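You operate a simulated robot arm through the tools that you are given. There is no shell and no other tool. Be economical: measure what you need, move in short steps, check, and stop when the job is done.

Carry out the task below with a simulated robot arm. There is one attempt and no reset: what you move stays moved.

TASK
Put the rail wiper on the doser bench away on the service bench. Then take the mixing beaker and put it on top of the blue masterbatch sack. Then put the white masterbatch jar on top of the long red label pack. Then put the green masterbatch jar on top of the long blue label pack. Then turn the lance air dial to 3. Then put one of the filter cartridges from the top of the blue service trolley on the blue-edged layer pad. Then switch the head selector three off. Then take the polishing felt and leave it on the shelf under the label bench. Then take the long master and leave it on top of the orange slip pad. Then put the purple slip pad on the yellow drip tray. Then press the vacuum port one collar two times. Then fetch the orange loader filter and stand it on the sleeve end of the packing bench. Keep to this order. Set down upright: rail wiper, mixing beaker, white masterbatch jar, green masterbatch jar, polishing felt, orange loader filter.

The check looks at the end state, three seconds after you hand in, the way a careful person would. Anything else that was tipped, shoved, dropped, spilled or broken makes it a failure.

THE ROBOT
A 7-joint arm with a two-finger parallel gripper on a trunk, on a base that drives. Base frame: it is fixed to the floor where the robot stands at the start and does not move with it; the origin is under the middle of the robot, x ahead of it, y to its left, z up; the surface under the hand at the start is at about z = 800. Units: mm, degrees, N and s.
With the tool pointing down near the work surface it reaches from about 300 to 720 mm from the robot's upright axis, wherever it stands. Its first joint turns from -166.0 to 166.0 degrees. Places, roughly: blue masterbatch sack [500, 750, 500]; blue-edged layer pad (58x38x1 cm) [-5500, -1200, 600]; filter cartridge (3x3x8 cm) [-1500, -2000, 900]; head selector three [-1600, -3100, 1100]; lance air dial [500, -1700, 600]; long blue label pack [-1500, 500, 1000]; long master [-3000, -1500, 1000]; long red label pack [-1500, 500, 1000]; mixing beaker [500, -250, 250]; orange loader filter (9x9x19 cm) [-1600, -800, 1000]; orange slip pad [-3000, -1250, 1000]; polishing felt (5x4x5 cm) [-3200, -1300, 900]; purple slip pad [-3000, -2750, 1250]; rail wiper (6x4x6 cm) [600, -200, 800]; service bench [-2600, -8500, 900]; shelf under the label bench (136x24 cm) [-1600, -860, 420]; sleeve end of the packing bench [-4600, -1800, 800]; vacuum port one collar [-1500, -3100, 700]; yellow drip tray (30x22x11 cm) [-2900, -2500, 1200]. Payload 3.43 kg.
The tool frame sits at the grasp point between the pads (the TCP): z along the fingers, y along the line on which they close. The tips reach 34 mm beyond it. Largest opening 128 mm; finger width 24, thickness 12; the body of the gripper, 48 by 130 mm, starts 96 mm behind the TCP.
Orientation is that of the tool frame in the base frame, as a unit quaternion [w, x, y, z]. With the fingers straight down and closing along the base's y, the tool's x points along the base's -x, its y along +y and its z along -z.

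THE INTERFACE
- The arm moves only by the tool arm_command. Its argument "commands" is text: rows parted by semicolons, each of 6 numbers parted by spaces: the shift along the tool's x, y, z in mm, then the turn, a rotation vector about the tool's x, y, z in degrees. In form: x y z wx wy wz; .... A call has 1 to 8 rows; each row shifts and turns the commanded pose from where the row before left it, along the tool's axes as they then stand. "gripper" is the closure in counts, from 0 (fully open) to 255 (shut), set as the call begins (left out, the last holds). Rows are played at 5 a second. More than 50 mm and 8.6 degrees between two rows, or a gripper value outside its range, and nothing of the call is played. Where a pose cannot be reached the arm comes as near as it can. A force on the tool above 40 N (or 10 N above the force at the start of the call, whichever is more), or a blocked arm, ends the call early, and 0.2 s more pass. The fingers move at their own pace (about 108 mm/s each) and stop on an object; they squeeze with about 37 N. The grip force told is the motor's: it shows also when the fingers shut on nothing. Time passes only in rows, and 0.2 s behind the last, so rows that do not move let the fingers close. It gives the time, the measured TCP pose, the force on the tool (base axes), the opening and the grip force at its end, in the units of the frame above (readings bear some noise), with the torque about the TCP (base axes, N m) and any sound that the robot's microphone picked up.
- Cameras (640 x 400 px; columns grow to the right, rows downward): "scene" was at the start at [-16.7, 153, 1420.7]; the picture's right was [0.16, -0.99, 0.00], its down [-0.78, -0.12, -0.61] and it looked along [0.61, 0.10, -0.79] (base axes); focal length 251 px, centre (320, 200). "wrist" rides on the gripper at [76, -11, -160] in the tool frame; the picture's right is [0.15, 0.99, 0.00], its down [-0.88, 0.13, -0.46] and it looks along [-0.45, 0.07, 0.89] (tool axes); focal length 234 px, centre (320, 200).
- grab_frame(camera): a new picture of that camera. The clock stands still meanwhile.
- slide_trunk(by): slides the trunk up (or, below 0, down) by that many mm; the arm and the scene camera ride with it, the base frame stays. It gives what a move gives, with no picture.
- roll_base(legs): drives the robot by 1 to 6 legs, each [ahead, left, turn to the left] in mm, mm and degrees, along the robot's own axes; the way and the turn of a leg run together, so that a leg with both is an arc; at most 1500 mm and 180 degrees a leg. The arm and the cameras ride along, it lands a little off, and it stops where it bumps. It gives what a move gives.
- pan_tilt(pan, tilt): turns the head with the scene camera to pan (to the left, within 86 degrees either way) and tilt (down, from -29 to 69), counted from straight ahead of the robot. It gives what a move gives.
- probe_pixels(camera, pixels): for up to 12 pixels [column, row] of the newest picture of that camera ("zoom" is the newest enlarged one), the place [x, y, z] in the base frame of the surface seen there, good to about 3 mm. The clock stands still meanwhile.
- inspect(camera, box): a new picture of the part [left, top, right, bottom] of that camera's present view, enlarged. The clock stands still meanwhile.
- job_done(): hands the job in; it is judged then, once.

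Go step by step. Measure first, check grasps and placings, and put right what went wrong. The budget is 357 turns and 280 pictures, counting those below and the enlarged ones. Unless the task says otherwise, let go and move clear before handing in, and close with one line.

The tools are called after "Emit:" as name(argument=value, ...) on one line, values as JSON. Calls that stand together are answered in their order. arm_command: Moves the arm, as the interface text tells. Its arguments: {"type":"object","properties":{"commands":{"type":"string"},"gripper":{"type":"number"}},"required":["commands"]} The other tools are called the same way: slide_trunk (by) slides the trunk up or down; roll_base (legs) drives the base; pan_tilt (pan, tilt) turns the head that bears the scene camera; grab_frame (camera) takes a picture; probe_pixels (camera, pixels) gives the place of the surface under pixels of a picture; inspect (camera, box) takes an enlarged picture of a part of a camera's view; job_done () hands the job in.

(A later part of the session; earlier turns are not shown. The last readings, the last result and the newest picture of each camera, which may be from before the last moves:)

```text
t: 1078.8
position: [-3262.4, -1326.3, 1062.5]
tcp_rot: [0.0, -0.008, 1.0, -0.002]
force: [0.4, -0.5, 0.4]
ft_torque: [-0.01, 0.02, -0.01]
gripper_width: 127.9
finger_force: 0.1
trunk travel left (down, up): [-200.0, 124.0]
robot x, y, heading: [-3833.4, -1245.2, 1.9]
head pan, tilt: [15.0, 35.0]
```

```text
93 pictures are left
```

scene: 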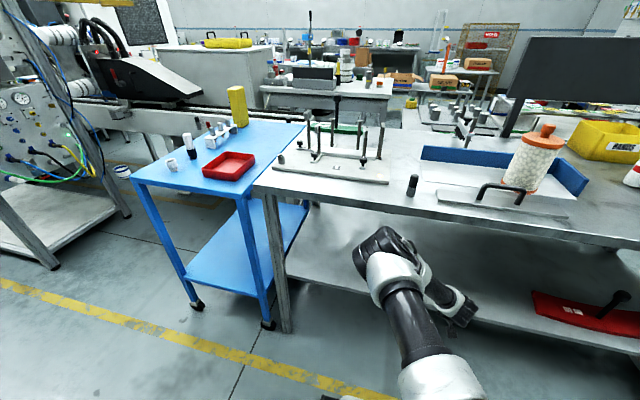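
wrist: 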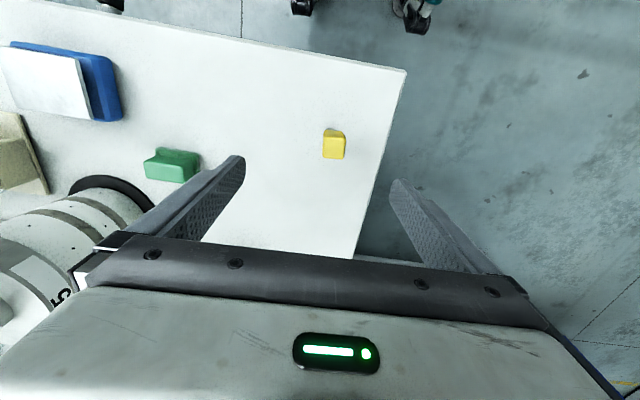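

Emit:
arm_command(commands="0 0 -40 0 0 0; 0 0 -40 0 0 0; 0 0 0 0 0 0")

Emit:
roll_base(legs=[[170, 0, -1.9]])

Emit:
grab_frame(camera="wrist")

```text
t: 1079.6
position: [-3263.9, -1325.6, 1140.6]
tcp_rot: [0.0, -0.008, 1.0, -0.004]
force: [0.1, -0.5, -0.4]
ft_torque: [0.02, 0.01, 0.0]
gripper_width: 128.2
finger_force: 0.0
trunk travel left (down, up): [-200.0, 124.0]
robot x, y, heading: [-3834.7, -1244.4, 1.8]
head pan, tilt: [15.0, 35.0]
```

```text
t: 1081.2
position: [-3092.8, -1340.2, 1140.4]
tcp_rot: [-0.001, 0.007, 1.0, -0.005]
force: [-0.6, -0.2, -0.5]
ft_torque: [0.01, 0.01, -0.01]
gripper_width: 127.8
finger_force: 0.1
trunk travel left (down, up): [-200.0, 124.0]
robot x, y, heading: [-3659.4, -1244.3, 0.1]
head pan, tilt: [15.0, 35.0]
stopped in leg 1: the robot was blocked; the commanded pose is now the measured one
```

```text
92 pictures are left
```

wrist: 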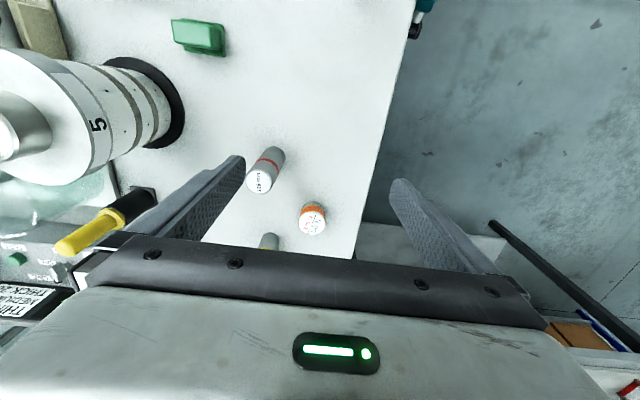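

Emit:
inspect(camera="wrist", box=[225, 130, 345, 250])

Emit:
probe_pixels(camera="zoom", pixels=[[190, 265], [160, 265], [220, 265], [250, 150], [230, 375], [465, 470], [430, 300], [460, 340], [440, 300]])

```text
3.33 times, centred on (285, 190) of wrist
```

zoom: 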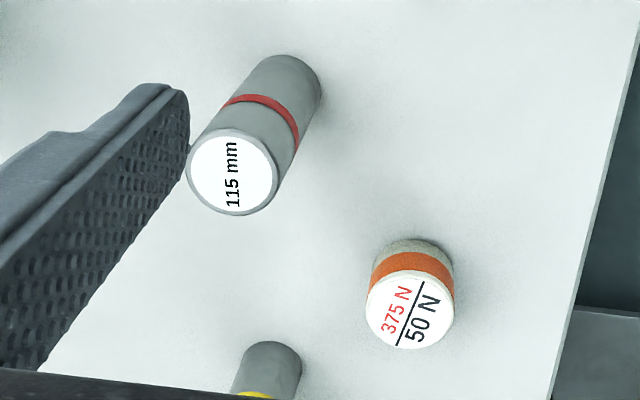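

```text
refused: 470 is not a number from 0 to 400
```

Emit:
probe_pixels(camera="zoom", pixels=[[232, 175], [200, 175], [262, 175], [232, 150], [295, 80], [270, 350], [410, 315], [375, 310], [445, 310], [415, 250]])

Emit:
arm_command(commands="-40 -20 0 0 0 0; -40 -20 0 0 0 0; 0 0 0 0 0 0")

Emit:
inspect(camera="wrist", box=[200, 90, 400, 250])

```text
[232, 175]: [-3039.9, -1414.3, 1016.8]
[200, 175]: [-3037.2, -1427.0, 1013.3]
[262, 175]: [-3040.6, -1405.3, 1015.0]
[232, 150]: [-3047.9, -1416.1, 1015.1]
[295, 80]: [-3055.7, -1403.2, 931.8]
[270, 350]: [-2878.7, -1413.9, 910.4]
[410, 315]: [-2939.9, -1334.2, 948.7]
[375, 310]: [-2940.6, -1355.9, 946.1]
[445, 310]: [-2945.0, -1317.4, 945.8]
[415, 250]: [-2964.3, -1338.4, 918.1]
```

```text
t: 1082.0
position: [-3013.1, -1378.6, 1139.1]
tcp_rot: [0.0, 0.008, 1.0, -0.004]
force: [0.3, -0.1, 0.3]
ft_torque: [0.05, 0.04, -0.01]
gripper_width: 128.0
finger_force: 0.2
trunk travel left (down, up): [-200.0, 124.0]
robot x, y, heading: [-3663.9, -1242.4, -0.1]
head pan, tilt: [15.0, 35.0]
```

```text
2.50 times, centred on (300, 170) of wrist
```

zoom: 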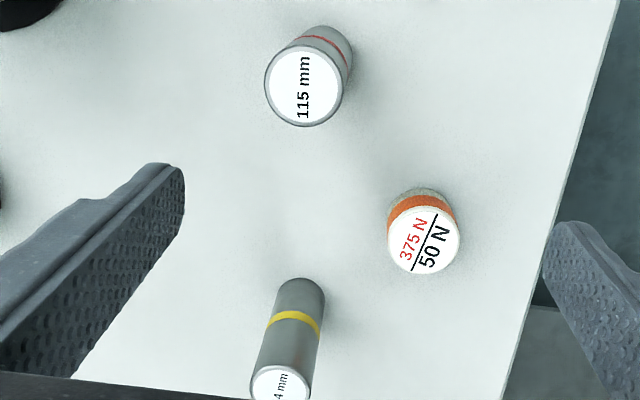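

Emit:
probe_pixels(camera="zoom", pixels=[[282, 385], [270, 388], [300, 388], [300, 290], [303, 85], [275, 85], [335, 85], [303, 115], [303, 60]])

Emit:
arm_command(commands="-20 -10 -20 0 0 0; 0 0 0 0 0 0")

Emit:
inspect(camera="wrist", box=[240, 160, 360, 250])

```text
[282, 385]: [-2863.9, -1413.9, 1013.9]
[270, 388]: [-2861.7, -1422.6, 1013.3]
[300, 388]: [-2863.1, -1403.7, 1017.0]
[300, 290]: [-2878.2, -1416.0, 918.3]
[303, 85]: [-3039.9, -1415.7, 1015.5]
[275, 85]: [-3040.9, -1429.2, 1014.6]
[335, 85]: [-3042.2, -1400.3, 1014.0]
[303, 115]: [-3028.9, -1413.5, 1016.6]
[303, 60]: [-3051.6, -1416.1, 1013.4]
```

```text
t: 1082.7
position: [-2998.0, -1388.6, 1158.3]
tcp_rot: [-0.003, 0.008, 1.0, -0.004]
force: [-0.1, 0.3, -0.9]
ft_torque: [0.03, 0.04, 0.01]
gripper_width: 128.1
finger_force: 0.1
out of reach, approached as far as the arm can: row 1
trunk travel left (down, up): [-200.0, 124.0]
robot x, y, heading: [-3658.5, -1242.0, -0.1]
head pan, tilt: [15.0, 35.0]
```

```text
4.44 times, centred on (300, 205) of wrist
```

zoom: 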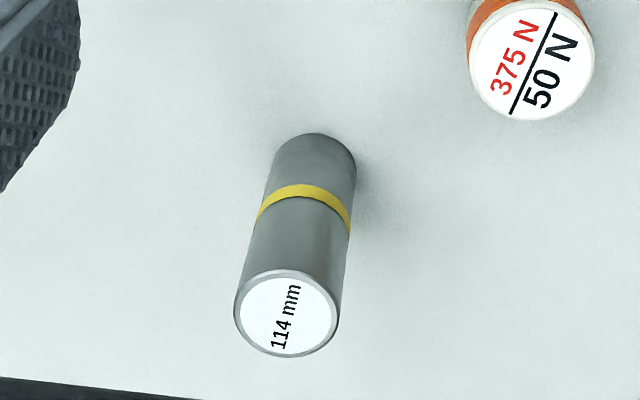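

The two masters read 115 mm (red band) and 114 mm (yellow): the red one is the long master, at (-3040,-1414). I'll use a 45° tilt for the longer reach to the pad at (-2941,-1336, top 948).

Emit:
arm_command(commands="40 -10 0 0 0 0; 40 -10 0 0 0 0; 40 -6 0 0 -7.5 0; 40 0 0 0 -7.5 0; 20 0 0 0 -7.5 0; 0 0 0 0 -7.5 0; 0 0 0 0 -7.5 0; 0 0 0 0 -7.5 0", gripper=115)

Emit:
grab_frame(camera="wrist")

```text
t: 1084.5
position: [-3177.2, -1413.6, 1150.7]
tcp_rot: [0.382, 0.006, 0.924, -0.007]
force: [0.4, 0.2, 0.6]
ft_torque: [-0.01, -0.01, 0.01]
gripper_width: 70.4
finger_force: 0.1
trunk travel left (down, up): [-200.0, 124.0]
robot x, y, heading: [-3665.2, -1250.2, 0.1]
head pan, tilt: [15.0, 35.0]
```

```text
88 pictures are left
```

wrist: 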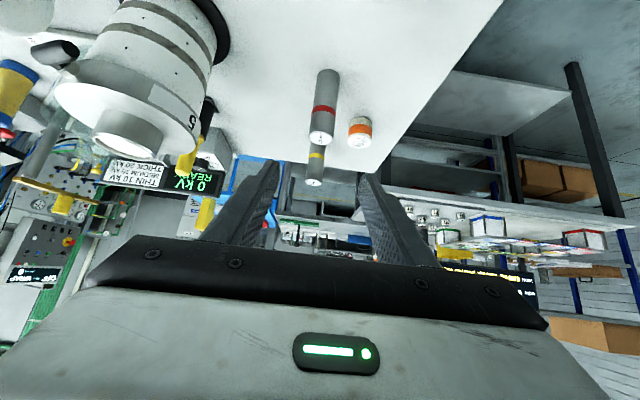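

Emit:
arm_command(commands="10 0 40 0 0 0; 10 0 40 0 0 0; 11 0 40 0 0 0; 0 0 35 0 0 0; 0 0 0 0 0 0")

Emit:
inspect(camera="wrist", box=[220, 60, 420, 240])

Emit:
probe_pixels(camera="zoom", pixels=[[330, 120], [305, 120], [350, 120], [325, 200], [330, 60]])

```text
t: 1085.7
position: [-3089.8, -1414.7, 1018.7]
tcp_rot: [0.382, 0.005, 0.924, -0.006]
force: [0.1, 0.5, -0.2]
ft_torque: [0.0, -0.01, -0.01]
gripper_width: 70.1
finger_force: 0.0
trunk travel left (down, up): [-200.0, 124.0]
robot x, y, heading: [-3661.5, -1244.9, -0.2]
head pan, tilt: [15.0, 35.0]
```

```text
2.22 times, centred on (320, 150) of wrist
```

zoom: 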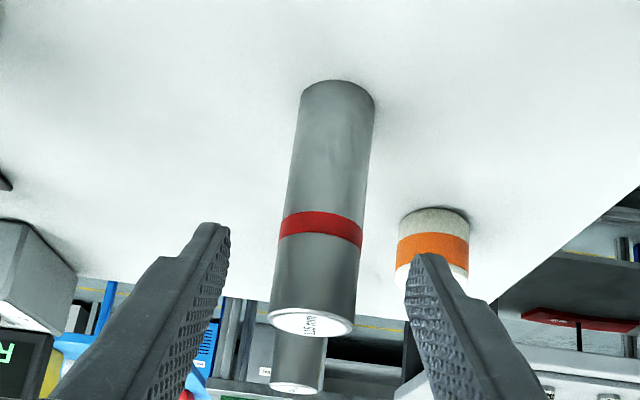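

```text
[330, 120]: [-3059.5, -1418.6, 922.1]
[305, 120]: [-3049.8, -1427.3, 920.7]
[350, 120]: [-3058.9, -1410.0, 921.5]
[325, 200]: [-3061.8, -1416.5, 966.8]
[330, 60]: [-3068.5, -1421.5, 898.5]
```

Emit:
arm_command(commands="0 -2 35 0 0 0; 0 0 35 0 0 0; 0 0 0 0 0 0")

Emit:
arm_command(commands="0 0 0 0 0 0; 0 0 0 0 0 0; 0 0 0 0 0 0; 0 0 0 0 0 0", gripper=255)

Emit:
arm_command(commands="-3 0 -3 0 0 0; -5 0 -5 0 0 0; -10 0 -10 0 0 0; -15 0 -15 0 0 0; -20 0 -20 0 0 0; 0 0 0 0 0 0")

Emit:
grab_frame(camera="wrist")

```text
t: 1086.5
position: [-3039.3, -1418.1, 971.5]
tcp_rot: [0.383, 0.005, 0.924, -0.006]
force: [-0.9, 0.3, 0.3]
ft_torque: [0.0, 0.0, 0.0]
gripper_width: 69.9
finger_force: 0.2
trunk travel left (down, up): [-200.0, 124.0]
robot x, y, heading: [-3663.2, -1243.2, 0.1]
head pan, tilt: [15.0, 35.0]
```

```text
t: 1087.5
position: [-3040.1, -1417.9, 971.9]
tcp_rot: [0.382, 0.004, 0.924, -0.006]
force: [0.7, 2.1, 0.8]
ft_torque: [0.24, -0.1, 0.02]
gripper_width: 37.9
finger_force: 37.2
trunk travel left (down, up): [-200.0, 124.0]
robot x, y, heading: [-3659.2, -1241.2, 0.0]
head pan, tilt: [15.0, 35.0]
```

```text
t: 1088.8
position: [-3040.1, -1417.0, 1045.9]
tcp_rot: [0.382, 0.005, 0.924, -0.006]
force: [0.2, 0.3, -4.4]
ft_torque: [-0.05, -0.02, 0.0]
gripper_width: 37.5
finger_force: 36.9
trunk travel left (down, up): [-200.0, 124.0]
robot x, y, heading: [-3659.1, -1242.5, -0.1]
head pan, tilt: [15.0, 35.0]
```

```text
86 pictures are left
```

wrist: 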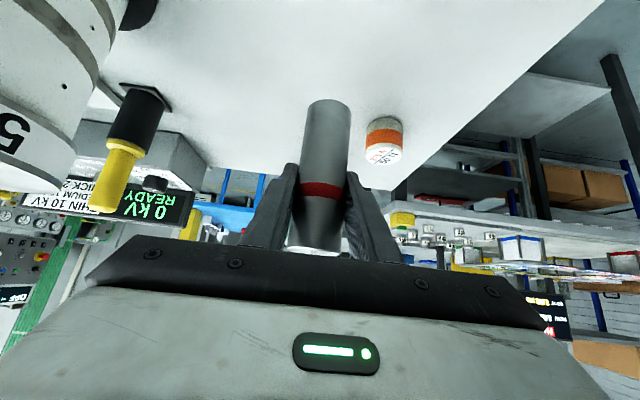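

Emit:
inspect(camera="wrist", box=[350, 105, 420, 175])

Emit:
probe_pixels(camera="zoom", pixels=[[315, 240], [250, 215], [380, 250], [330, 270], [300, 205], [310, 300], [345, 260]])

```text
5.71 times, centred on (385, 140) of wrist
```

zoom: 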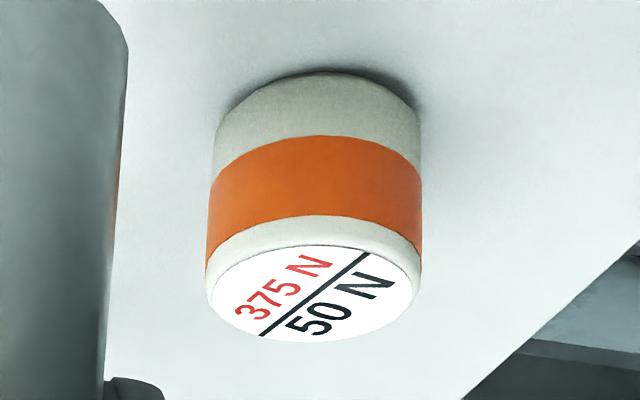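

```text
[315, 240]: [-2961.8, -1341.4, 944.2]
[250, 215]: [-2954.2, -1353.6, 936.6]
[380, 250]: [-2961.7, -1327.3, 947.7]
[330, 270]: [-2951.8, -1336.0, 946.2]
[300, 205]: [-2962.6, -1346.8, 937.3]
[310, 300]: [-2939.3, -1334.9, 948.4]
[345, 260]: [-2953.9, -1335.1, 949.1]
```

Pad centre (-2942,-1336.5). Moving over it at current height.

Emit:
arm_command(commands="-23.6 26.7 23.6 0 0 0; -23.6 26.7 23.6 0 0 0; -23.6 26.7 23.6 0 0 0; 0 0 0 0 0 0")

Emit:
grab_frame(camera="wrist")

Emit:
pan_tilt(pan=0, tilt=30)

Emit:
grab_frame(camera="scene")

```text
t: 1089.8
position: [-2940.3, -1338.3, 1043.0]
tcp_rot: [0.382, 0.004, 0.924, -0.006]
force: [0.7, 0.6, -5.1]
ft_torque: [-0.02, 0.01, -0.02]
gripper_width: 37.6
finger_force: 36.9
trunk travel left (down, up): [-200.0, 124.0]
robot x, y, heading: [-3665.0, -1243.3, -0.2]
head pan, tilt: [15.0, 35.0]
```

```text
84 pictures are left
```

wrist: 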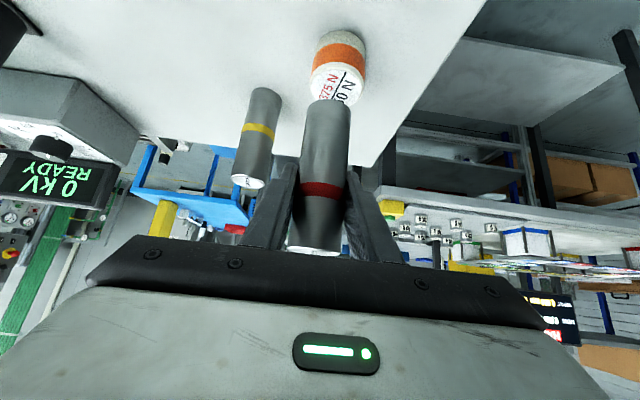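

```text
t: 1090.6
position: [-2940.9, -1337.8, 1043.7]
tcp_rot: [0.382, 0.005, 0.924, -0.006]
force: [0.2, 0.2, -4.9]
ft_torque: [0.02, 0.02, 0.02]
gripper_width: 37.4
finger_force: 37.0
trunk travel left (down, up): [-200.0, 124.0]
robot x, y, heading: [-3662.0, -1243.5, 0.0]
head pan, tilt: [0.0, 30.0]
```

```text
83 pictures are left
```

scene: 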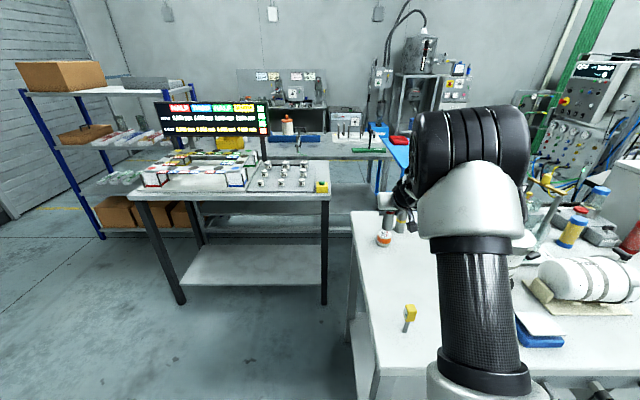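

Lowering to just above the pad and checking alignment.

Emit:
arm_command(commands="5 0 5 0 0 0; 5 0 5 0 0 0; 3.5 0 3.5 0 0 0; 0 0 0 0 0 0")

Emit:
inspect(camera="wrist", box=[270, 20, 400, 160])

Emit:
inspect(camera="scene", box=[350, 180, 430, 260])

```text
t: 1091.6
position: [-2938.5, -1339.3, 1024.8]
tcp_rot: [0.381, 0.005, 0.925, -0.006]
force: [0.7, -0.9, -3.9]
ft_torque: [-0.02, 0.0, 0.01]
gripper_width: 37.4
finger_force: 36.8
trunk travel left (down, up): [-200.0, 124.0]
robot x, y, heading: [-3662.6, -1239.5, -0.1]
head pan, tilt: [0.0, 30.0]
```

```text
2.86 times, centred on (335, 90) of wrist
```

zoom: 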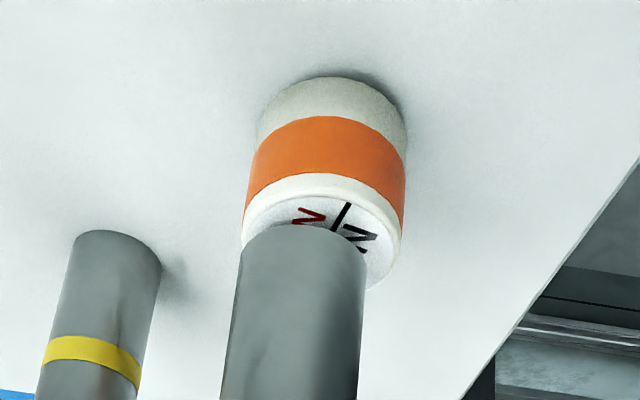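

```text
5.00 times, centred on (390, 220) of scene
```

zoom: 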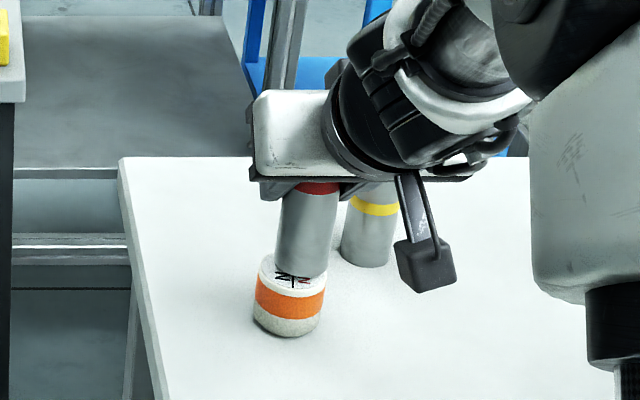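

The master sits ~5 mm too far to -y and ~10 mm too far +x relative to the pad. Correcting and rechecking.

Emit:
arm_command(commands="6.4 5 -6.4 0 0 0; 0 0 0 0 0 0")

Emit:
inspect(camera="wrist", box=[270, 20, 400, 160])

Emit:
inspect(camera="scene", box=[365, 205, 425, 255])

```text
t: 1092.2
position: [-2948.1, -1335.5, 1025.3]
tcp_rot: [0.382, 0.005, 0.924, -0.007]
force: [-0.5, 0.2, -5.8]
ft_torque: [0.0, 0.03, 0.03]
gripper_width: 37.3
finger_force: 36.9
trunk travel left (down, up): [-200.0, 124.0]
robot x, y, heading: [-3660.1, -1241.1, 0.0]
head pan, tilt: [0.0, 30.0]
```

```text
2.86 times, centred on (335, 90) of wrist
```

zoom: 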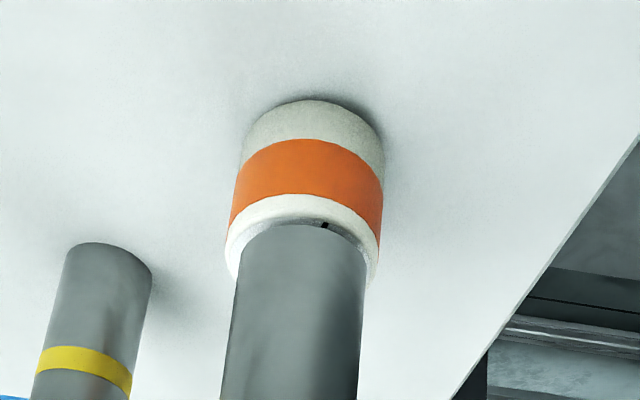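

```text
8.00 times, centred on (395, 230) of scene
```

zoom: 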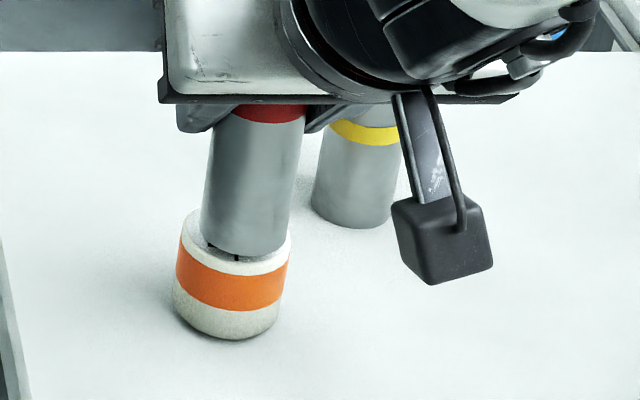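

Nearly concentric. Small final shift (-2 mm x, +2 mm y), then lowering to contact.

Emit:
arm_command(commands="1.4 2 -1.4 0 0 0; 1 0 1 0 0 0; 1 0 1 0 0 0; 0.7 0 0.7 0 0 0; 0 0 0 0 0 0")

Emit:
arm_command(commands="0.7 0 0.7 0 0 0; 0 0 0 0 0 0")

```text
t: 1093.4
position: [-2949.6, -1332.5, 1020.3]
tcp_rot: [0.382, 0.005, 0.924, -0.006]
force: [-0.3, -0.6, -4.7]
ft_torque: [0.0, 0.01, -0.02]
gripper_width: 37.4
finger_force: 37.3
trunk travel left (down, up): [-200.0, 124.0]
robot x, y, heading: [-3660.0, -1245.9, 0.1]
head pan, tilt: [0.0, 30.0]
```

```text
t: 1094.0
position: [-2949.8, -1331.3, 1020.7]
tcp_rot: [0.382, 0.006, 0.924, -0.006]
force: [0.3, -0.5, -5.2]
ft_torque: [0.03, 0.02, 0.03]
gripper_width: 37.6
finger_force: 36.6
trunk travel left (down, up): [-200.0, 124.0]
robot x, y, heading: [-3660.3, -1242.1, -0.2]
head pan, tilt: [0.0, 30.0]
```

Emit:
arm_command(commands="0.7 -1 0.7 0 0 0; 0.7 0 0.7 0 0 0; 0 0 0 0 0 0")

Emit:
inspect(camera="wrist", box=[280, 50, 380, 140])

Emit:
inspect(camera="scene", box=[365, 205, 425, 255])

```text
t: 1094.8
position: [-2949.7, -1332.8, 1017.4]
tcp_rot: [0.382, 0.006, 0.924, -0.006]
force: [0.7, 0.6, -5.3]
ft_torque: [-0.02, 0.06, 0.01]
gripper_width: 37.4
finger_force: 37.1
trunk travel left (down, up): [-200.0, 124.0]
robot x, y, heading: [-3660.7, -1243.4, -0.1]
head pan, tilt: [0.0, 30.0]
```

```text
4.44 times, centred on (330, 95) of wrist
```

zoom: 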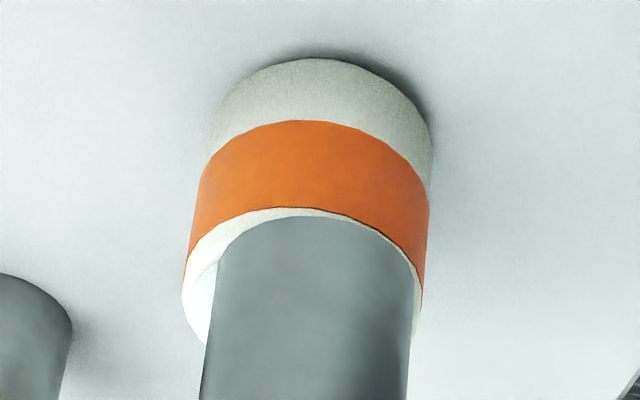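

```text
8.00 times, centred on (395, 230) of scene
```

zoom: 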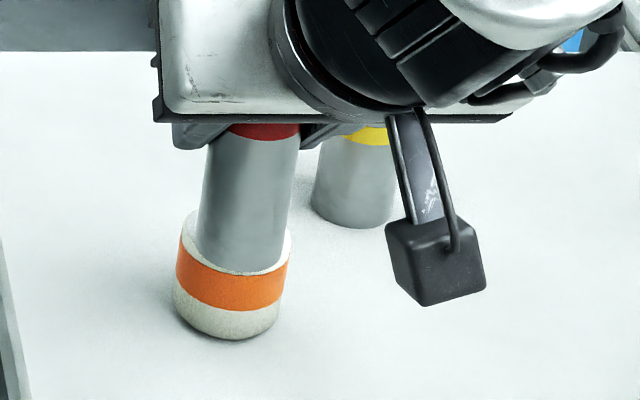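

Aligned within ~2 mm. Shifting -1.5 mm in y and lowering until the weight transfers.

Emit:
arm_command(commands="0.7 -1.5 0.7 0 0 0; 0.7 0 0.7 0 0 0; 0 0 0 0 0 0")

Emit:
arm_command(commands="0.5 0 0.5 0 0 0; 0.5 0 0.5 0 0 0; 0 0 0 0 0 0")

```text
t: 1095.6
position: [-2949.1, -1334.1, 1018.3]
tcp_rot: [0.383, 0.005, 0.924, -0.007]
force: [0.2, 1.4, 2.4]
ft_torque: [0.22, -0.05, -0.02]
gripper_width: 37.6
finger_force: 37.0
trunk travel left (down, up): [-200.0, 124.0]
robot x, y, heading: [-3662.4, -1242.7, -0.0]
head pan, tilt: [0.0, 30.0]
```

```text
t: 1096.4
position: [-2949.3, -1333.4, 1017.4]
tcp_rot: [0.385, 0.004, 0.923, -0.006]
force: [1.5, 1.4, 12.0]
ft_torque: [0.3, -0.26, -0.01]
gripper_width: 37.3
finger_force: 37.1
trunk travel left (down, up): [-200.0, 124.0]
robot x, y, heading: [-3660.5, -1243.6, 0.0]
head pan, tilt: [0.0, 30.0]
```

Contact made. Relaxing half a millimetre and opening to ~70 mm.

Emit:
arm_command(commands="-0.5 0 -0.5 0 0 0; 0 0 0 0 0 0")

Emit:
arm_command(commands="0 0 0 0 0 0; 0 0 0 0 0 0; 0 0 0 0 0 0", gripper=135)

Emit:
arm_command(commands="0 0 -15 0 0 0; 0 0 -30 0 0 0; 0 0 -45 0 0 0; 0 0 -45 0 0 0; 0 0 0 0 0 0")

Emit:
grab_frame(camera="wrist")

```text
t: 1097.0
position: [-2949.5, -1334.1, 1018.0]
tcp_rot: [0.383, 0.005, 0.924, -0.007]
force: [4.8, 0.4, 12.0]
ft_torque: [0.16, -0.53, 0.01]
gripper_width: 37.3
finger_force: 36.9
trunk travel left (down, up): [-200.0, 124.0]
robot x, y, heading: [-3660.9, -1240.1, 0.1]
head pan, tilt: [0.0, 30.0]
```

```text
t: 1097.8
position: [-2950.0, -1333.6, 1016.3]
tcp_rot: [0.382, 0.006, 0.924, -0.006]
force: [0.7, -0.2, 0.6]
ft_torque: [0.02, 0.04, -0.02]
gripper_width: 60.3
finger_force: 0.0
trunk travel left (down, up): [-200.0, 124.0]
robot x, y, heading: [-3658.2, -1244.4, -0.1]
head pan, tilt: [0.0, 30.0]
```

```text
t: 1099.0
position: [-3046.0, -1331.8, 1111.1]
tcp_rot: [0.383, 0.005, 0.924, -0.006]
force: [-0.5, 0.3, 0.4]
ft_torque: [-0.03, 0.0, 0.0]
gripper_width: 60.4
finger_force: 0.0
trunk travel left (down, up): [-200.0, 124.0]
robot x, y, heading: [-3663.6, -1240.8, 0.0]
head pan, tilt: [0.0, 30.0]
```

```text
76 pictures are left
```

wrist: 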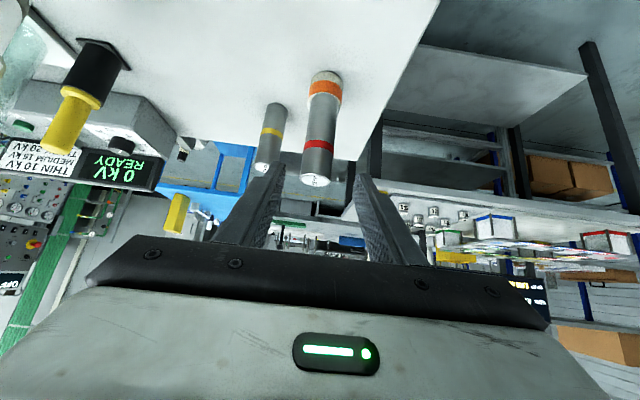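

The master stands on the orange pad. Next the purple slip pad: raising the trunk and moving south along the aisle.

Emit:
arm_command(commands="20 0 -30 0 0 0; 30 0 -30 0 0 0; 30 0 -30 0 0 0; 0 0 0 0 0 0")

Emit:
slide_trunk(by=120)

Emit:
roll_base(legs=[[-220, 0, 0], [0, -700, 0], [0, -680, 0]])

Emit:
pan_tilt(pan=5, tilt=25)

Emit:
grab_frame(camera="scene")

```text
t: 1100.0
position: [-3166.1, -1330.4, 1118.6]
tcp_rot: [0.382, 0.005, 0.924, -0.007]
force: [0.2, -0.2, 0.1]
ft_torque: [-0.02, -0.01, 0.0]
gripper_width: 59.8
finger_force: 0.0
trunk travel left (down, up): [-200.0, 124.0]
robot x, y, heading: [-3661.9, -1239.8, 0.2]
head pan, tilt: [0.0, 30.0]
```

```text
t: 1101.5
position: [-3164.7, -1332.0, 1239.2]
tcp_rot: [0.382, 0.005, 0.924, -0.007]
force: [-1.0, -0.1, 0.0]
ft_torque: [-0.02, -0.03, 0.0]
gripper_width: 60.7
finger_force: 0.0
trunk travel left (down, up): [-320.0, 4.0]
robot x, y, heading: [-3660.7, -1246.2, 0.0]
head pan, tilt: [0.0, 30.0]
```

```text
t: 1116.5
position: [-3387.8, -2710.2, 1239.0]
tcp_rot: [0.382, 0.005, 0.924, -0.006]
force: [0.3, -0.1, 0.1]
ft_torque: [0.01, 0.01, -0.02]
gripper_width: 60.4
finger_force: 0.1
trunk travel left (down, up): [-320.0, 4.0]
robot x, y, heading: [-3886.0, -2618.7, 0.1]
head pan, tilt: [0.0, 30.0]
```

```text
t: 1117.2
position: [-3387.7, -2710.6, 1239.4]
tcp_rot: [0.383, 0.005, 0.924, -0.006]
force: [0.3, -0.6, 0.0]
ft_torque: [0.02, 0.02, 0.03]
gripper_width: 60.2
finger_force: 0.1
trunk travel left (down, up): [-320.0, 4.0]
robot x, y, heading: [-3883.2, -2621.5, -0.1]
head pan, tilt: [5.0, 25.0]
```

```text
75 pictures are left
```

scene: 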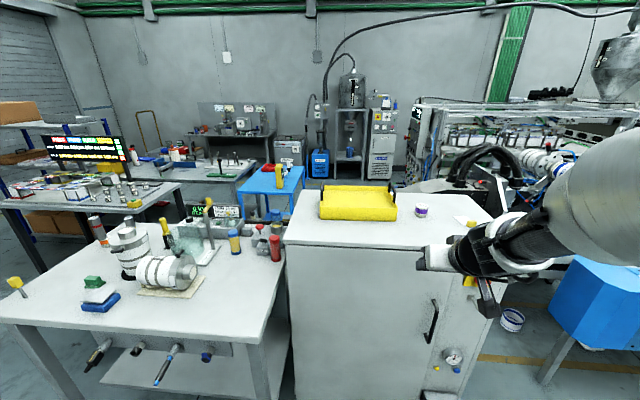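

Emit:
inspect(camera="scene", box=[300, 170, 490, 280])

Emit:
probe_pixels(camera="scene", pixels=[[421, 208], [421, 214], [357, 200], [325, 195], [392, 195], [322, 215], [394, 218], [380, 232], [290, 235], [440, 225], [357, 188]])

```text
3.37 times, centred on (395, 225) of scene
```

zoom: 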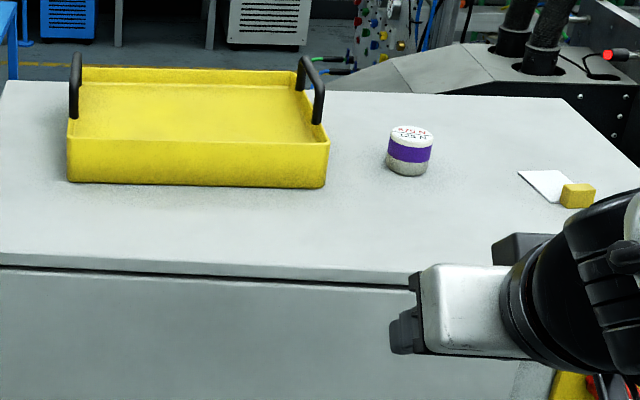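

```text
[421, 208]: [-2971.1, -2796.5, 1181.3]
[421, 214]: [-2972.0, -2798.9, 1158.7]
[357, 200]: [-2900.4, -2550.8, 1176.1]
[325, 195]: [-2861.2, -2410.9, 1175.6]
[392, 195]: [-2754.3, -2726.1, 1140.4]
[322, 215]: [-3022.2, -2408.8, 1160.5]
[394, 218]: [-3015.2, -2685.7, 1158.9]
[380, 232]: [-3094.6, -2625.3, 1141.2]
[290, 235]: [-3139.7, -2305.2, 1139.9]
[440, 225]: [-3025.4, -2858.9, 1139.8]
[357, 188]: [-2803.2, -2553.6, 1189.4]
```

Purple pad: centre ≈(-2950,-2797), z 1140–1188; tray floor z≈1176 around (-2900,-2550). Driving closer.

Emit:
roll_base(legs=[[0, -85, 0], [330, 0, 0]])

Emit:
grab_frame(camera="wrist")

Emit:
inspect(camera="wrist", box=[260, 80, 380, 200])

```text
t: 1120.5
position: [-3075.3, -2796.6, 1239.9]
tcp_rot: [0.383, 0.008, 0.924, -0.008]
force: [-0.7, -0.6, 0.2]
ft_torque: [0.01, -0.03, -0.02]
gripper_width: 60.6
finger_force: 0.1
trunk travel left (down, up): [-320.0, 4.0]
robot x, y, heading: [-3570.2, -2707.6, -0.3]
head pan, tilt: [5.0, 25.0]
stopped in leg 2: the robot was blocked; the commanded pose is now the measured one
```

```text
73 pictures are left
```

wrist: 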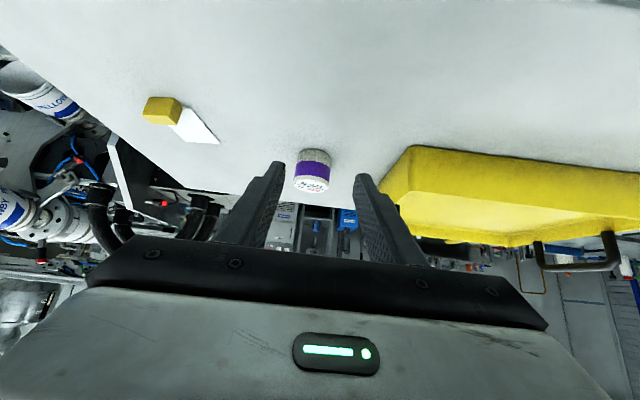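

```text
3.33 times, centred on (320, 140) of wrist
```

zoom: 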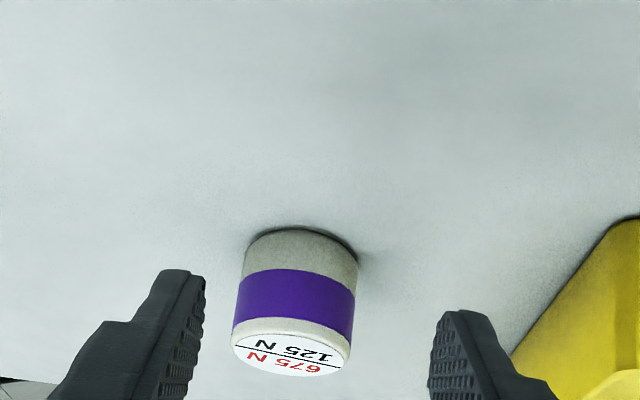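

Emit:
probe_pixels(camera="zoom", pixels=[[297, 295], [245, 290], [350, 300], [292, 350], [270, 345], [330, 350], [297, 250]])

Emit:
arm_command(commands="-15 0 25 0 0 0; -15 0 25 0 0 0; 0 0 20 0 0 0; 0 0 0 0 0 0")

Emit:
inspect(camera="wrist", box=[220, 80, 420, 240])

```text
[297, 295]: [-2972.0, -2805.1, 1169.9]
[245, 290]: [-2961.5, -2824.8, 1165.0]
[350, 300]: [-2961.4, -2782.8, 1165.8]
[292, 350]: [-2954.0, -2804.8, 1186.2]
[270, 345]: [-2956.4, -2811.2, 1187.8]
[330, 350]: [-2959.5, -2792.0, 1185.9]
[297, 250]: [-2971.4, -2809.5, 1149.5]
```

```text
t: 1121.5
position: [-3003.0, -2800.1, 1210.6]
tcp_rot: [0.382, 0.007, 0.924, -0.007]
force: [0.4, -0.2, 0.4]
ft_torque: [-0.05, -0.01, 0.01]
gripper_width: 60.4
finger_force: 0.1
trunk travel left (down, up): [-320.0, 4.0]
robot x, y, heading: [-3567.7, -2706.1, -0.2]
head pan, tilt: [5.0, 25.0]
```

```text
2.50 times, centred on (320, 160) of wrist
```

zoom: 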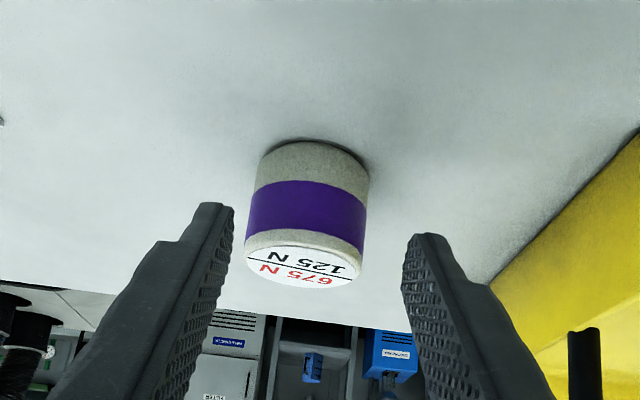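

Emit:
arm_command(commands="-7 -4 20 0 0 0; -7 0 20 0 0 0; 0 0 19 0 0 0; 0 0 0 0 0 0")

Emit:
arm_command(commands="0 0 0 0 0 0; 0 0 0 0 0 0; 0 0 0 0 0 0; 0 0 0 0 0 0", gripper=255)

Emit:
arm_command(commands="-3 0 -3 0 0 0; -5 0 -5 0 0 0; -10 0 -10 0 0 0; -20 0 -20 0 0 0; -25 0 -25 0 0 0; -20 0 -20 0 0 0; 0 0 0 0 0 0")

Emit:
grab_frame(camera="wrist")

```text
t: 1122.5
position: [-2951.1, -2804.3, 1178.6]
tcp_rot: [0.382, 0.008, 0.924, -0.007]
force: [0.8, -0.3, 0.3]
ft_torque: [0.0, 0.0, 0.0]
gripper_width: 60.6
finger_force: 0.0
trunk travel left (down, up): [-320.0, 4.0]
robot x, y, heading: [-3569.7, -2705.1, -0.2]
head pan, tilt: [5.0, 25.0]
```

```text
t: 1123.5
position: [-2950.8, -2803.3, 1179.1]
tcp_rot: [0.383, 0.007, 0.924, -0.006]
force: [0.1, -0.4, 0.1]
ft_torque: [-0.05, -0.03, -0.03]
gripper_width: 46.2
finger_force: 37.8
trunk travel left (down, up): [-320.0, 4.0]
robot x, y, heading: [-3569.6, -2709.3, -0.4]
head pan, tilt: [5.0, 25.0]
```

```text
t: 1125.0
position: [-2951.1, -2803.8, 1296.7]
tcp_rot: [0.382, 0.007, 0.924, -0.007]
force: [0.9, 0.0, -1.5]
ft_torque: [-0.01, -0.01, 0.01]
gripper_width: 46.3
finger_force: 36.1
trunk travel left (down, up): [-320.0, 4.0]
robot x, y, heading: [-3567.6, -2706.7, -0.6]
head pan, tilt: [5.0, 25.0]
```

```text
70 pictures are left
```

wrist: 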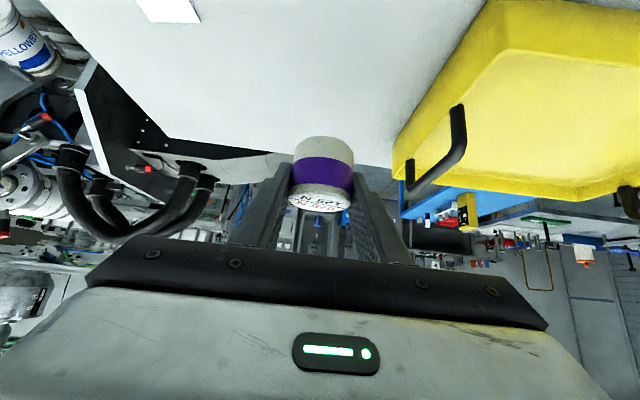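

Held (bottom 39 mm below TCP). Raising a little more and moving over the tray's middle with the arm.

Emit:
arm_command(commands="-11 0 -11 0 0 0; 0 45 0 0 0 0; 0 45 0 0 0 0; 0 45 0 0 0 0; -10 42 10 0 0 0; -10 42 10 0 0 0; -10 38 10 0 0 0; 0 0 0 0 0 0")

Emit:
grab_frame(camera="wrist")

Emit:
grab_frame(camera="scene")

```text
t: 1126.8
position: [-2904.4, -2548.9, 1311.5]
tcp_rot: [0.382, 0.007, 0.924, -0.007]
force: [0.8, -0.8, -1.5]
ft_torque: [-0.01, 0.01, -0.04]
gripper_width: 46.1
finger_force: 37.1
trunk travel left (down, up): [-320.0, 4.0]
robot x, y, heading: [-3572.7, -2705.6, -0.2]
head pan, tilt: [5.0, 25.0]
```

```text
69 pictures are left
```

wrist: 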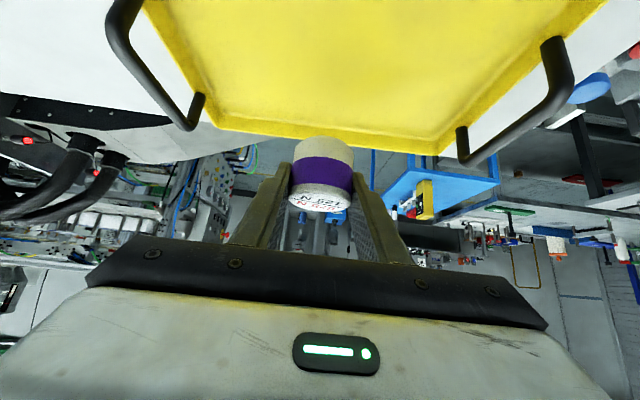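

```text
68 pictures are left
```

scene: 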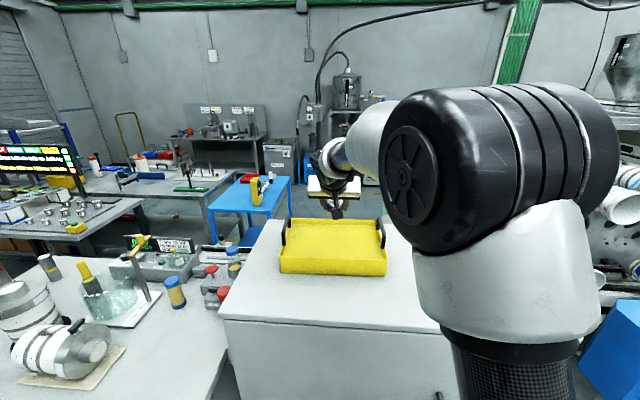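

Emit:
probe_pixels(camera="scene", pixels=[[333, 240], [333, 228], [333, 252], [290, 225], [380, 225], [333, 222], [300, 240], [370, 240]])

Emit:
probe_pixels(camera="wrist", pixels=[[350, 60], [350, 100], [330, 125], [260, 20], [400, 130], [200, 70]])

```text
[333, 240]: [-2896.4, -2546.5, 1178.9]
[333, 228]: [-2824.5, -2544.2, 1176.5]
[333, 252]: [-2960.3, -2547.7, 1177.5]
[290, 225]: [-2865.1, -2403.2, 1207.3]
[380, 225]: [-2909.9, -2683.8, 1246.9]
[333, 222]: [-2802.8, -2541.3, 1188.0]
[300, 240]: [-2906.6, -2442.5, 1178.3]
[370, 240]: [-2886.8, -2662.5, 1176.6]
```

```text
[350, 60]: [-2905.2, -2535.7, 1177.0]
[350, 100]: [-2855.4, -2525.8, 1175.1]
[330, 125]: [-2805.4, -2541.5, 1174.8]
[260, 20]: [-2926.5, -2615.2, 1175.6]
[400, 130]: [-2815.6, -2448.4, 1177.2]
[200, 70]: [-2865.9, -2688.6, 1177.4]
```

Tray floor z=1177; centre reached. Lowering to contact at ≈1216.

Emit:
arm_command(commands="25 0 25 0 0 0; 25 0 25 0 0 0; 12 0 12 0 0 0; 2 0 2 0 0 0; 0 0 0 0 0 0")

Emit:
arm_command(commands="0.7 0 0.7 0 0 0; 0.7 0 0.7 0 0 0; 0.7 0 0.7 0 0 0; 0 0 0 0 0 0")

```text
t: 1128.0
position: [-2903.6, -2549.1, 1218.7]
tcp_rot: [0.381, 0.007, 0.924, -0.007]
force: [0.5, -0.3, -0.9]
ft_torque: [-0.01, 0.02, 0.0]
gripper_width: 46.2
finger_force: 36.8
trunk travel left (down, up): [-320.0, 4.0]
robot x, y, heading: [-3569.3, -2704.3, -0.4]
head pan, tilt: [5.0, 25.0]
```

```text
t: 1129.0
position: [-2903.7, -2548.6, 1217.0]
tcp_rot: [0.382, 0.007, 0.924, -0.007]
force: [-0.5, 0.7, -1.4]
ft_torque: [0.04, 0.0, 0.01]
gripper_width: 46.4
finger_force: 36.9
trunk travel left (down, up): [-320.0, 4.0]
robot x, y, heading: [-3570.9, -2709.9, -0.2]
head pan, tilt: [5.0, 25.0]
```

Emit:
arm_command(commands="0.7 0 0.7 0 0 0; 0.7 0 0.7 0 0 0; 0 0 0 0 0 0")

Emit:
arm_command(commands="0 0 0 0 0 0; 0 0 0 0 0 0; 0 0 0 0 0 0", gripper=115)

Emit:
arm_command(commands="0 0 -20 0 0 0; 0 0 -40 0 0 0; 0 0 -45 0 0 0; 20 0 -40 0 0 0; 30 0 -30 0 0 0; 0 0 0 0 0 0")

Emit:
grab_frame(camera="wrist")

```text
t: 1129.8
position: [-2904.2, -2548.6, 1216.5]
tcp_rot: [0.383, 0.007, 0.924, -0.007]
force: [1.7, 0.3, 4.0]
ft_torque: [0.11, -0.04, -0.03]
gripper_width: 46.2
finger_force: 37.3
trunk travel left (down, up): [-320.0, 4.0]
robot x, y, heading: [-3566.4, -2709.0, -0.4]
head pan, tilt: [5.0, 25.0]
```

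```text
t: 1130.7
position: [-2904.7, -2548.3, 1215.2]
tcp_rot: [0.383, 0.007, 0.924, -0.007]
force: [0.1, 0.0, 0.6]
ft_torque: [0.04, 0.0, 0.0]
gripper_width: 70.3
finger_force: 0.1
trunk travel left (down, up): [-320.0, 4.0]
robot x, y, heading: [-3570.1, -2704.3, -0.1]
head pan, tilt: [5.0, 25.0]
```

```text
t: 1132.0
position: [-3064.1, -2544.6, 1305.3]
tcp_rot: [0.382, 0.008, 0.924, -0.007]
force: [0.5, 0.4, 0.3]
ft_torque: [0.02, 0.01, -0.04]
gripper_width: 70.1
finger_force: 0.1
trunk travel left (down, up): [-320.0, 4.0]
robot x, y, heading: [-3572.7, -2706.9, -0.2]
head pan, tilt: [5.0, 25.0]
```

```text
67 pictures are left
```

wrist: 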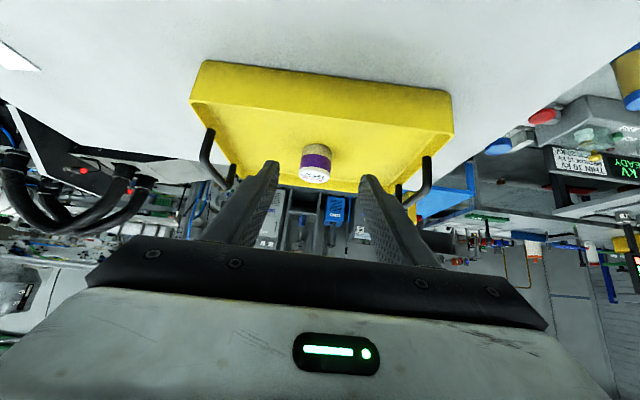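

Purple pad is in the tray. Next: vacuum port one's collar, back at the east panel. Driving.

Emit:
slide_trunk(by=-170)

Emit:
roll_base(legs=[[-330, 0, 0], [0, 0, 90.2], [1250, 0, 0], [1250, 0, 0], [1160, 0, 0], [0, 0, -90]])

```text
t: 1133.5
position: [-3063.0, -2541.1, 1172.7]
tcp_rot: [0.393, 0.008, 0.92, -0.003]
force: [-15.6, 1.3, 16.3]
ft_torque: [-0.62, 0.3, -0.64]
gripper_width: 70.2
finger_force: 0.0
trunk travel left (down, up): [-175.0, 149.0]
robot x, y, heading: [-3571.6, -2709.7, -0.1]
head pan, tilt: [5.0, 25.0]
stopped: the force on the tool passed its limit at 55 N (the readings are from after the stop); the commanded pose is now the measured one
```

```text
t: 1160.6
position: [-3328.3, 1062.9, 1169.8]
tcp_rot: [0.39, 0.007, 0.921, -0.003]
force: [0.2, -0.3, 0.3]
ft_torque: [-0.04, 0.05, 0.01]
gripper_width: 70.2
finger_force: 0.1
trunk travel left (down, up): [-175.0, 149.0]
robot x, y, heading: [-3835.1, 900.6, -0.0]
head pan, tilt: [5.0, 25.0]
```

The trunk lowering pressed the tips on the cabinet in front of the tray; I'll check the tray when I return that way. Continuing east.

Emit:
roll_base(legs=[[1400, 30, 0], [215, 0, 0], [0, 430, 0], [900, 0, 0], [850, 0, 0]])

```text
t: 1181.6
position: [47.7, 1470.6, 1168.9]
tcp_rot: [0.39, 0.024, 0.92, -0.01]
force: [0.0, 0.6, 0.8]
ft_torque: [-0.01, 0.02, 0.01]
gripper_width: 70.2
finger_force: 0.2
trunk travel left (down, up): [-175.0, 149.0]
robot x, y, heading: [-461.3, 1327.1, -2.5]
head pan, tilt: [5.0, 25.0]
```

Emit:
roll_base(legs=[[0, 0, -87.5], [1250, 0, 0], [1250, 0, 0], [1150, -100, 0]])

Emit:
pan_tilt(pan=-40, tilt=30)

Emit:
grab_frame(camera="scene")

```text
t: 1203.2
position: [-486.0, -2831.9, 1169.7]
tcp_rot: [0.271, 0.663, 0.639, -0.281]
force: [-0.6, 0.3, 0.2]
ft_torque: [0.0, -0.01, -0.02]
gripper_width: 70.2
finger_force: 0.1
trunk travel left (down, up): [-175.0, 149.0]
robot x, y, heading: [-641.5, -2319.6, -91.7]
head pan, tilt: [5.0, 25.0]
```

```text
t: 1204.3
position: [-486.3, -2834.4, 1170.7]
tcp_rot: [0.271, 0.663, 0.639, -0.281]
force: [0.2, 0.4, 0.9]
ft_torque: [0.02, -0.01, -0.03]
gripper_width: 70.0
finger_force: 0.0
trunk travel left (down, up): [-175.0, 149.0]
robot x, y, heading: [-640.8, -2322.3, -91.5]
head pan, tilt: [-40.0, 30.0]
```

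```text
66 pictures are left
```

scene: 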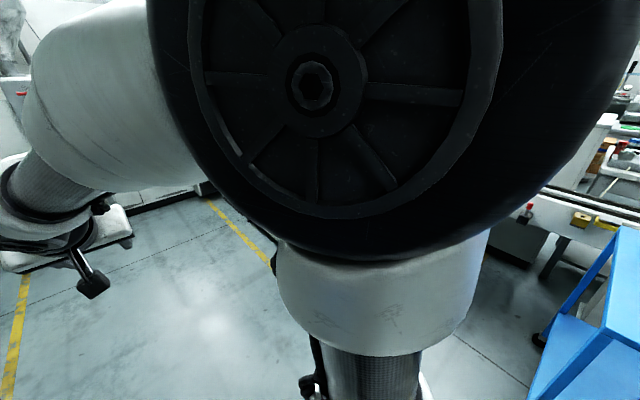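

Folding the arm to the stance used before (to the right, lower, horizontal), still in the open aisle.

Emit:
slide_trunk(by=-175)

Emit:
arm_command(commands="0 -45 0 0 0 0; 0 -45 0 0 0 0; 0 -45 0 0 0 0; 0 -45 0 0 0 0; 0 -45 0 0 0 0; 0 -45 0 0 0 0; 0 -45 0 0 0 0; 0 -45 0 0 0 0", gripper=255)

Emit:
arm_command(commands="25 0 25 0 0 0; 25 0 25 0 0 0; 25 0 25 0 0 0; 25 0 25 0 -7.5 0; 28 0 22 0 -7.5 0; 30 0 20 0 -7.5 0; 30 0 10 0 -7.5 0; 0 0 0 0 0 0")

Emit:
arm_command(commands="30 0 -5 0 -7.5 0; 30 0 0 0 -7.5 0; 0 0 0 0 0 0")

Emit:
roll_base(legs=[[270, 0, 1.5], [0, -560, 0]])

Emit:
grab_frame(camera="wrist")

```text
t: 1206.2
position: [-485.3, -2831.7, 996.3]
tcp_rot: [0.272, 0.662, 0.64, -0.28]
force: [1.6, 0.8, -0.7]
ft_torque: [0.0, -0.03, -0.01]
gripper_width: 70.3
finger_force: 0.1
trunk travel left (down, up): [0.0, 324.0]
robot x, y, heading: [-639.3, -2316.9, -91.7]
head pan, tilt: [-40.0, 30.0]
```

```text
t: 1208.0
position: [-843.0, -2816.7, 993.7]
tcp_rot: [0.271, 0.662, 0.64, -0.281]
force: [-0.1, 0.3, 0.7]
ft_torque: [0.01, 0.01, -0.04]
gripper_width: 0.0
finger_force: 33.0
trunk travel left (down, up): [0.0, 324.0]
robot x, y, heading: [-638.6, -2320.1, -91.5]
head pan, tilt: [-40.0, 30.0]
```

```text
t: 1209.8
position: [-845.3, -2821.0, 750.2]
tcp_rot: [0.427, 0.567, 0.547, -0.444]
force: [0.4, -0.1, -1.2]
ft_torque: [0.0, 0.01, 0.04]
gripper_width: 0.0
finger_force: 33.1
trunk travel left (down, up): [0.0, 324.0]
robot x, y, heading: [-637.9, -2321.8, -91.7]
head pan, tilt: [-40.0, 30.0]
```

```text
t: 1210.6
position: [-845.4, -2805.7, 693.0]
tcp_rot: [-0.495, -0.504, -0.487, 0.513]
force: [0.5, 0.4, -0.4]
ft_torque: [-0.05, -0.01, 0.0]
gripper_width: 0.1
finger_force: 33.1
trunk travel left (down, up): [0.0, 324.0]
robot x, y, heading: [-638.7, -2319.8, -91.5]
head pan, tilt: [-40.0, 30.0]
```

```text
t: 1218.0
position: [-1392.6, -3073.2, 692.0]
tcp_rot: [-0.5, -0.5, -0.492, 0.508]
force: [-0.2, -0.8, 0.4]
ft_torque: [0.0, -0.01, 0.02]
gripper_width: 0.0
finger_force: 33.2
trunk travel left (down, up): [0.0, 324.0]
robot x, y, heading: [-1194.2, -2583.4, -90.5]
head pan, tilt: [-40.0, 30.0]
```

```text
65 pictures are left
```

wrist: 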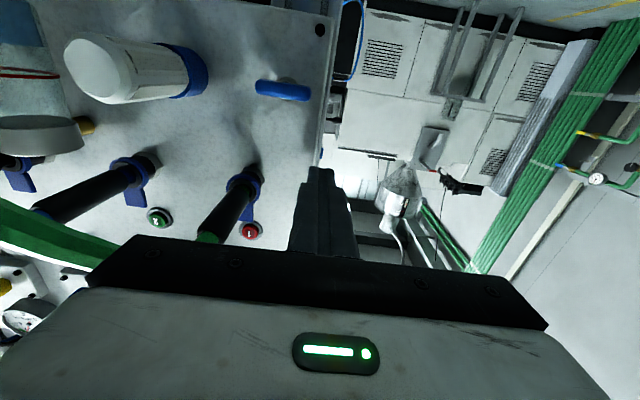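

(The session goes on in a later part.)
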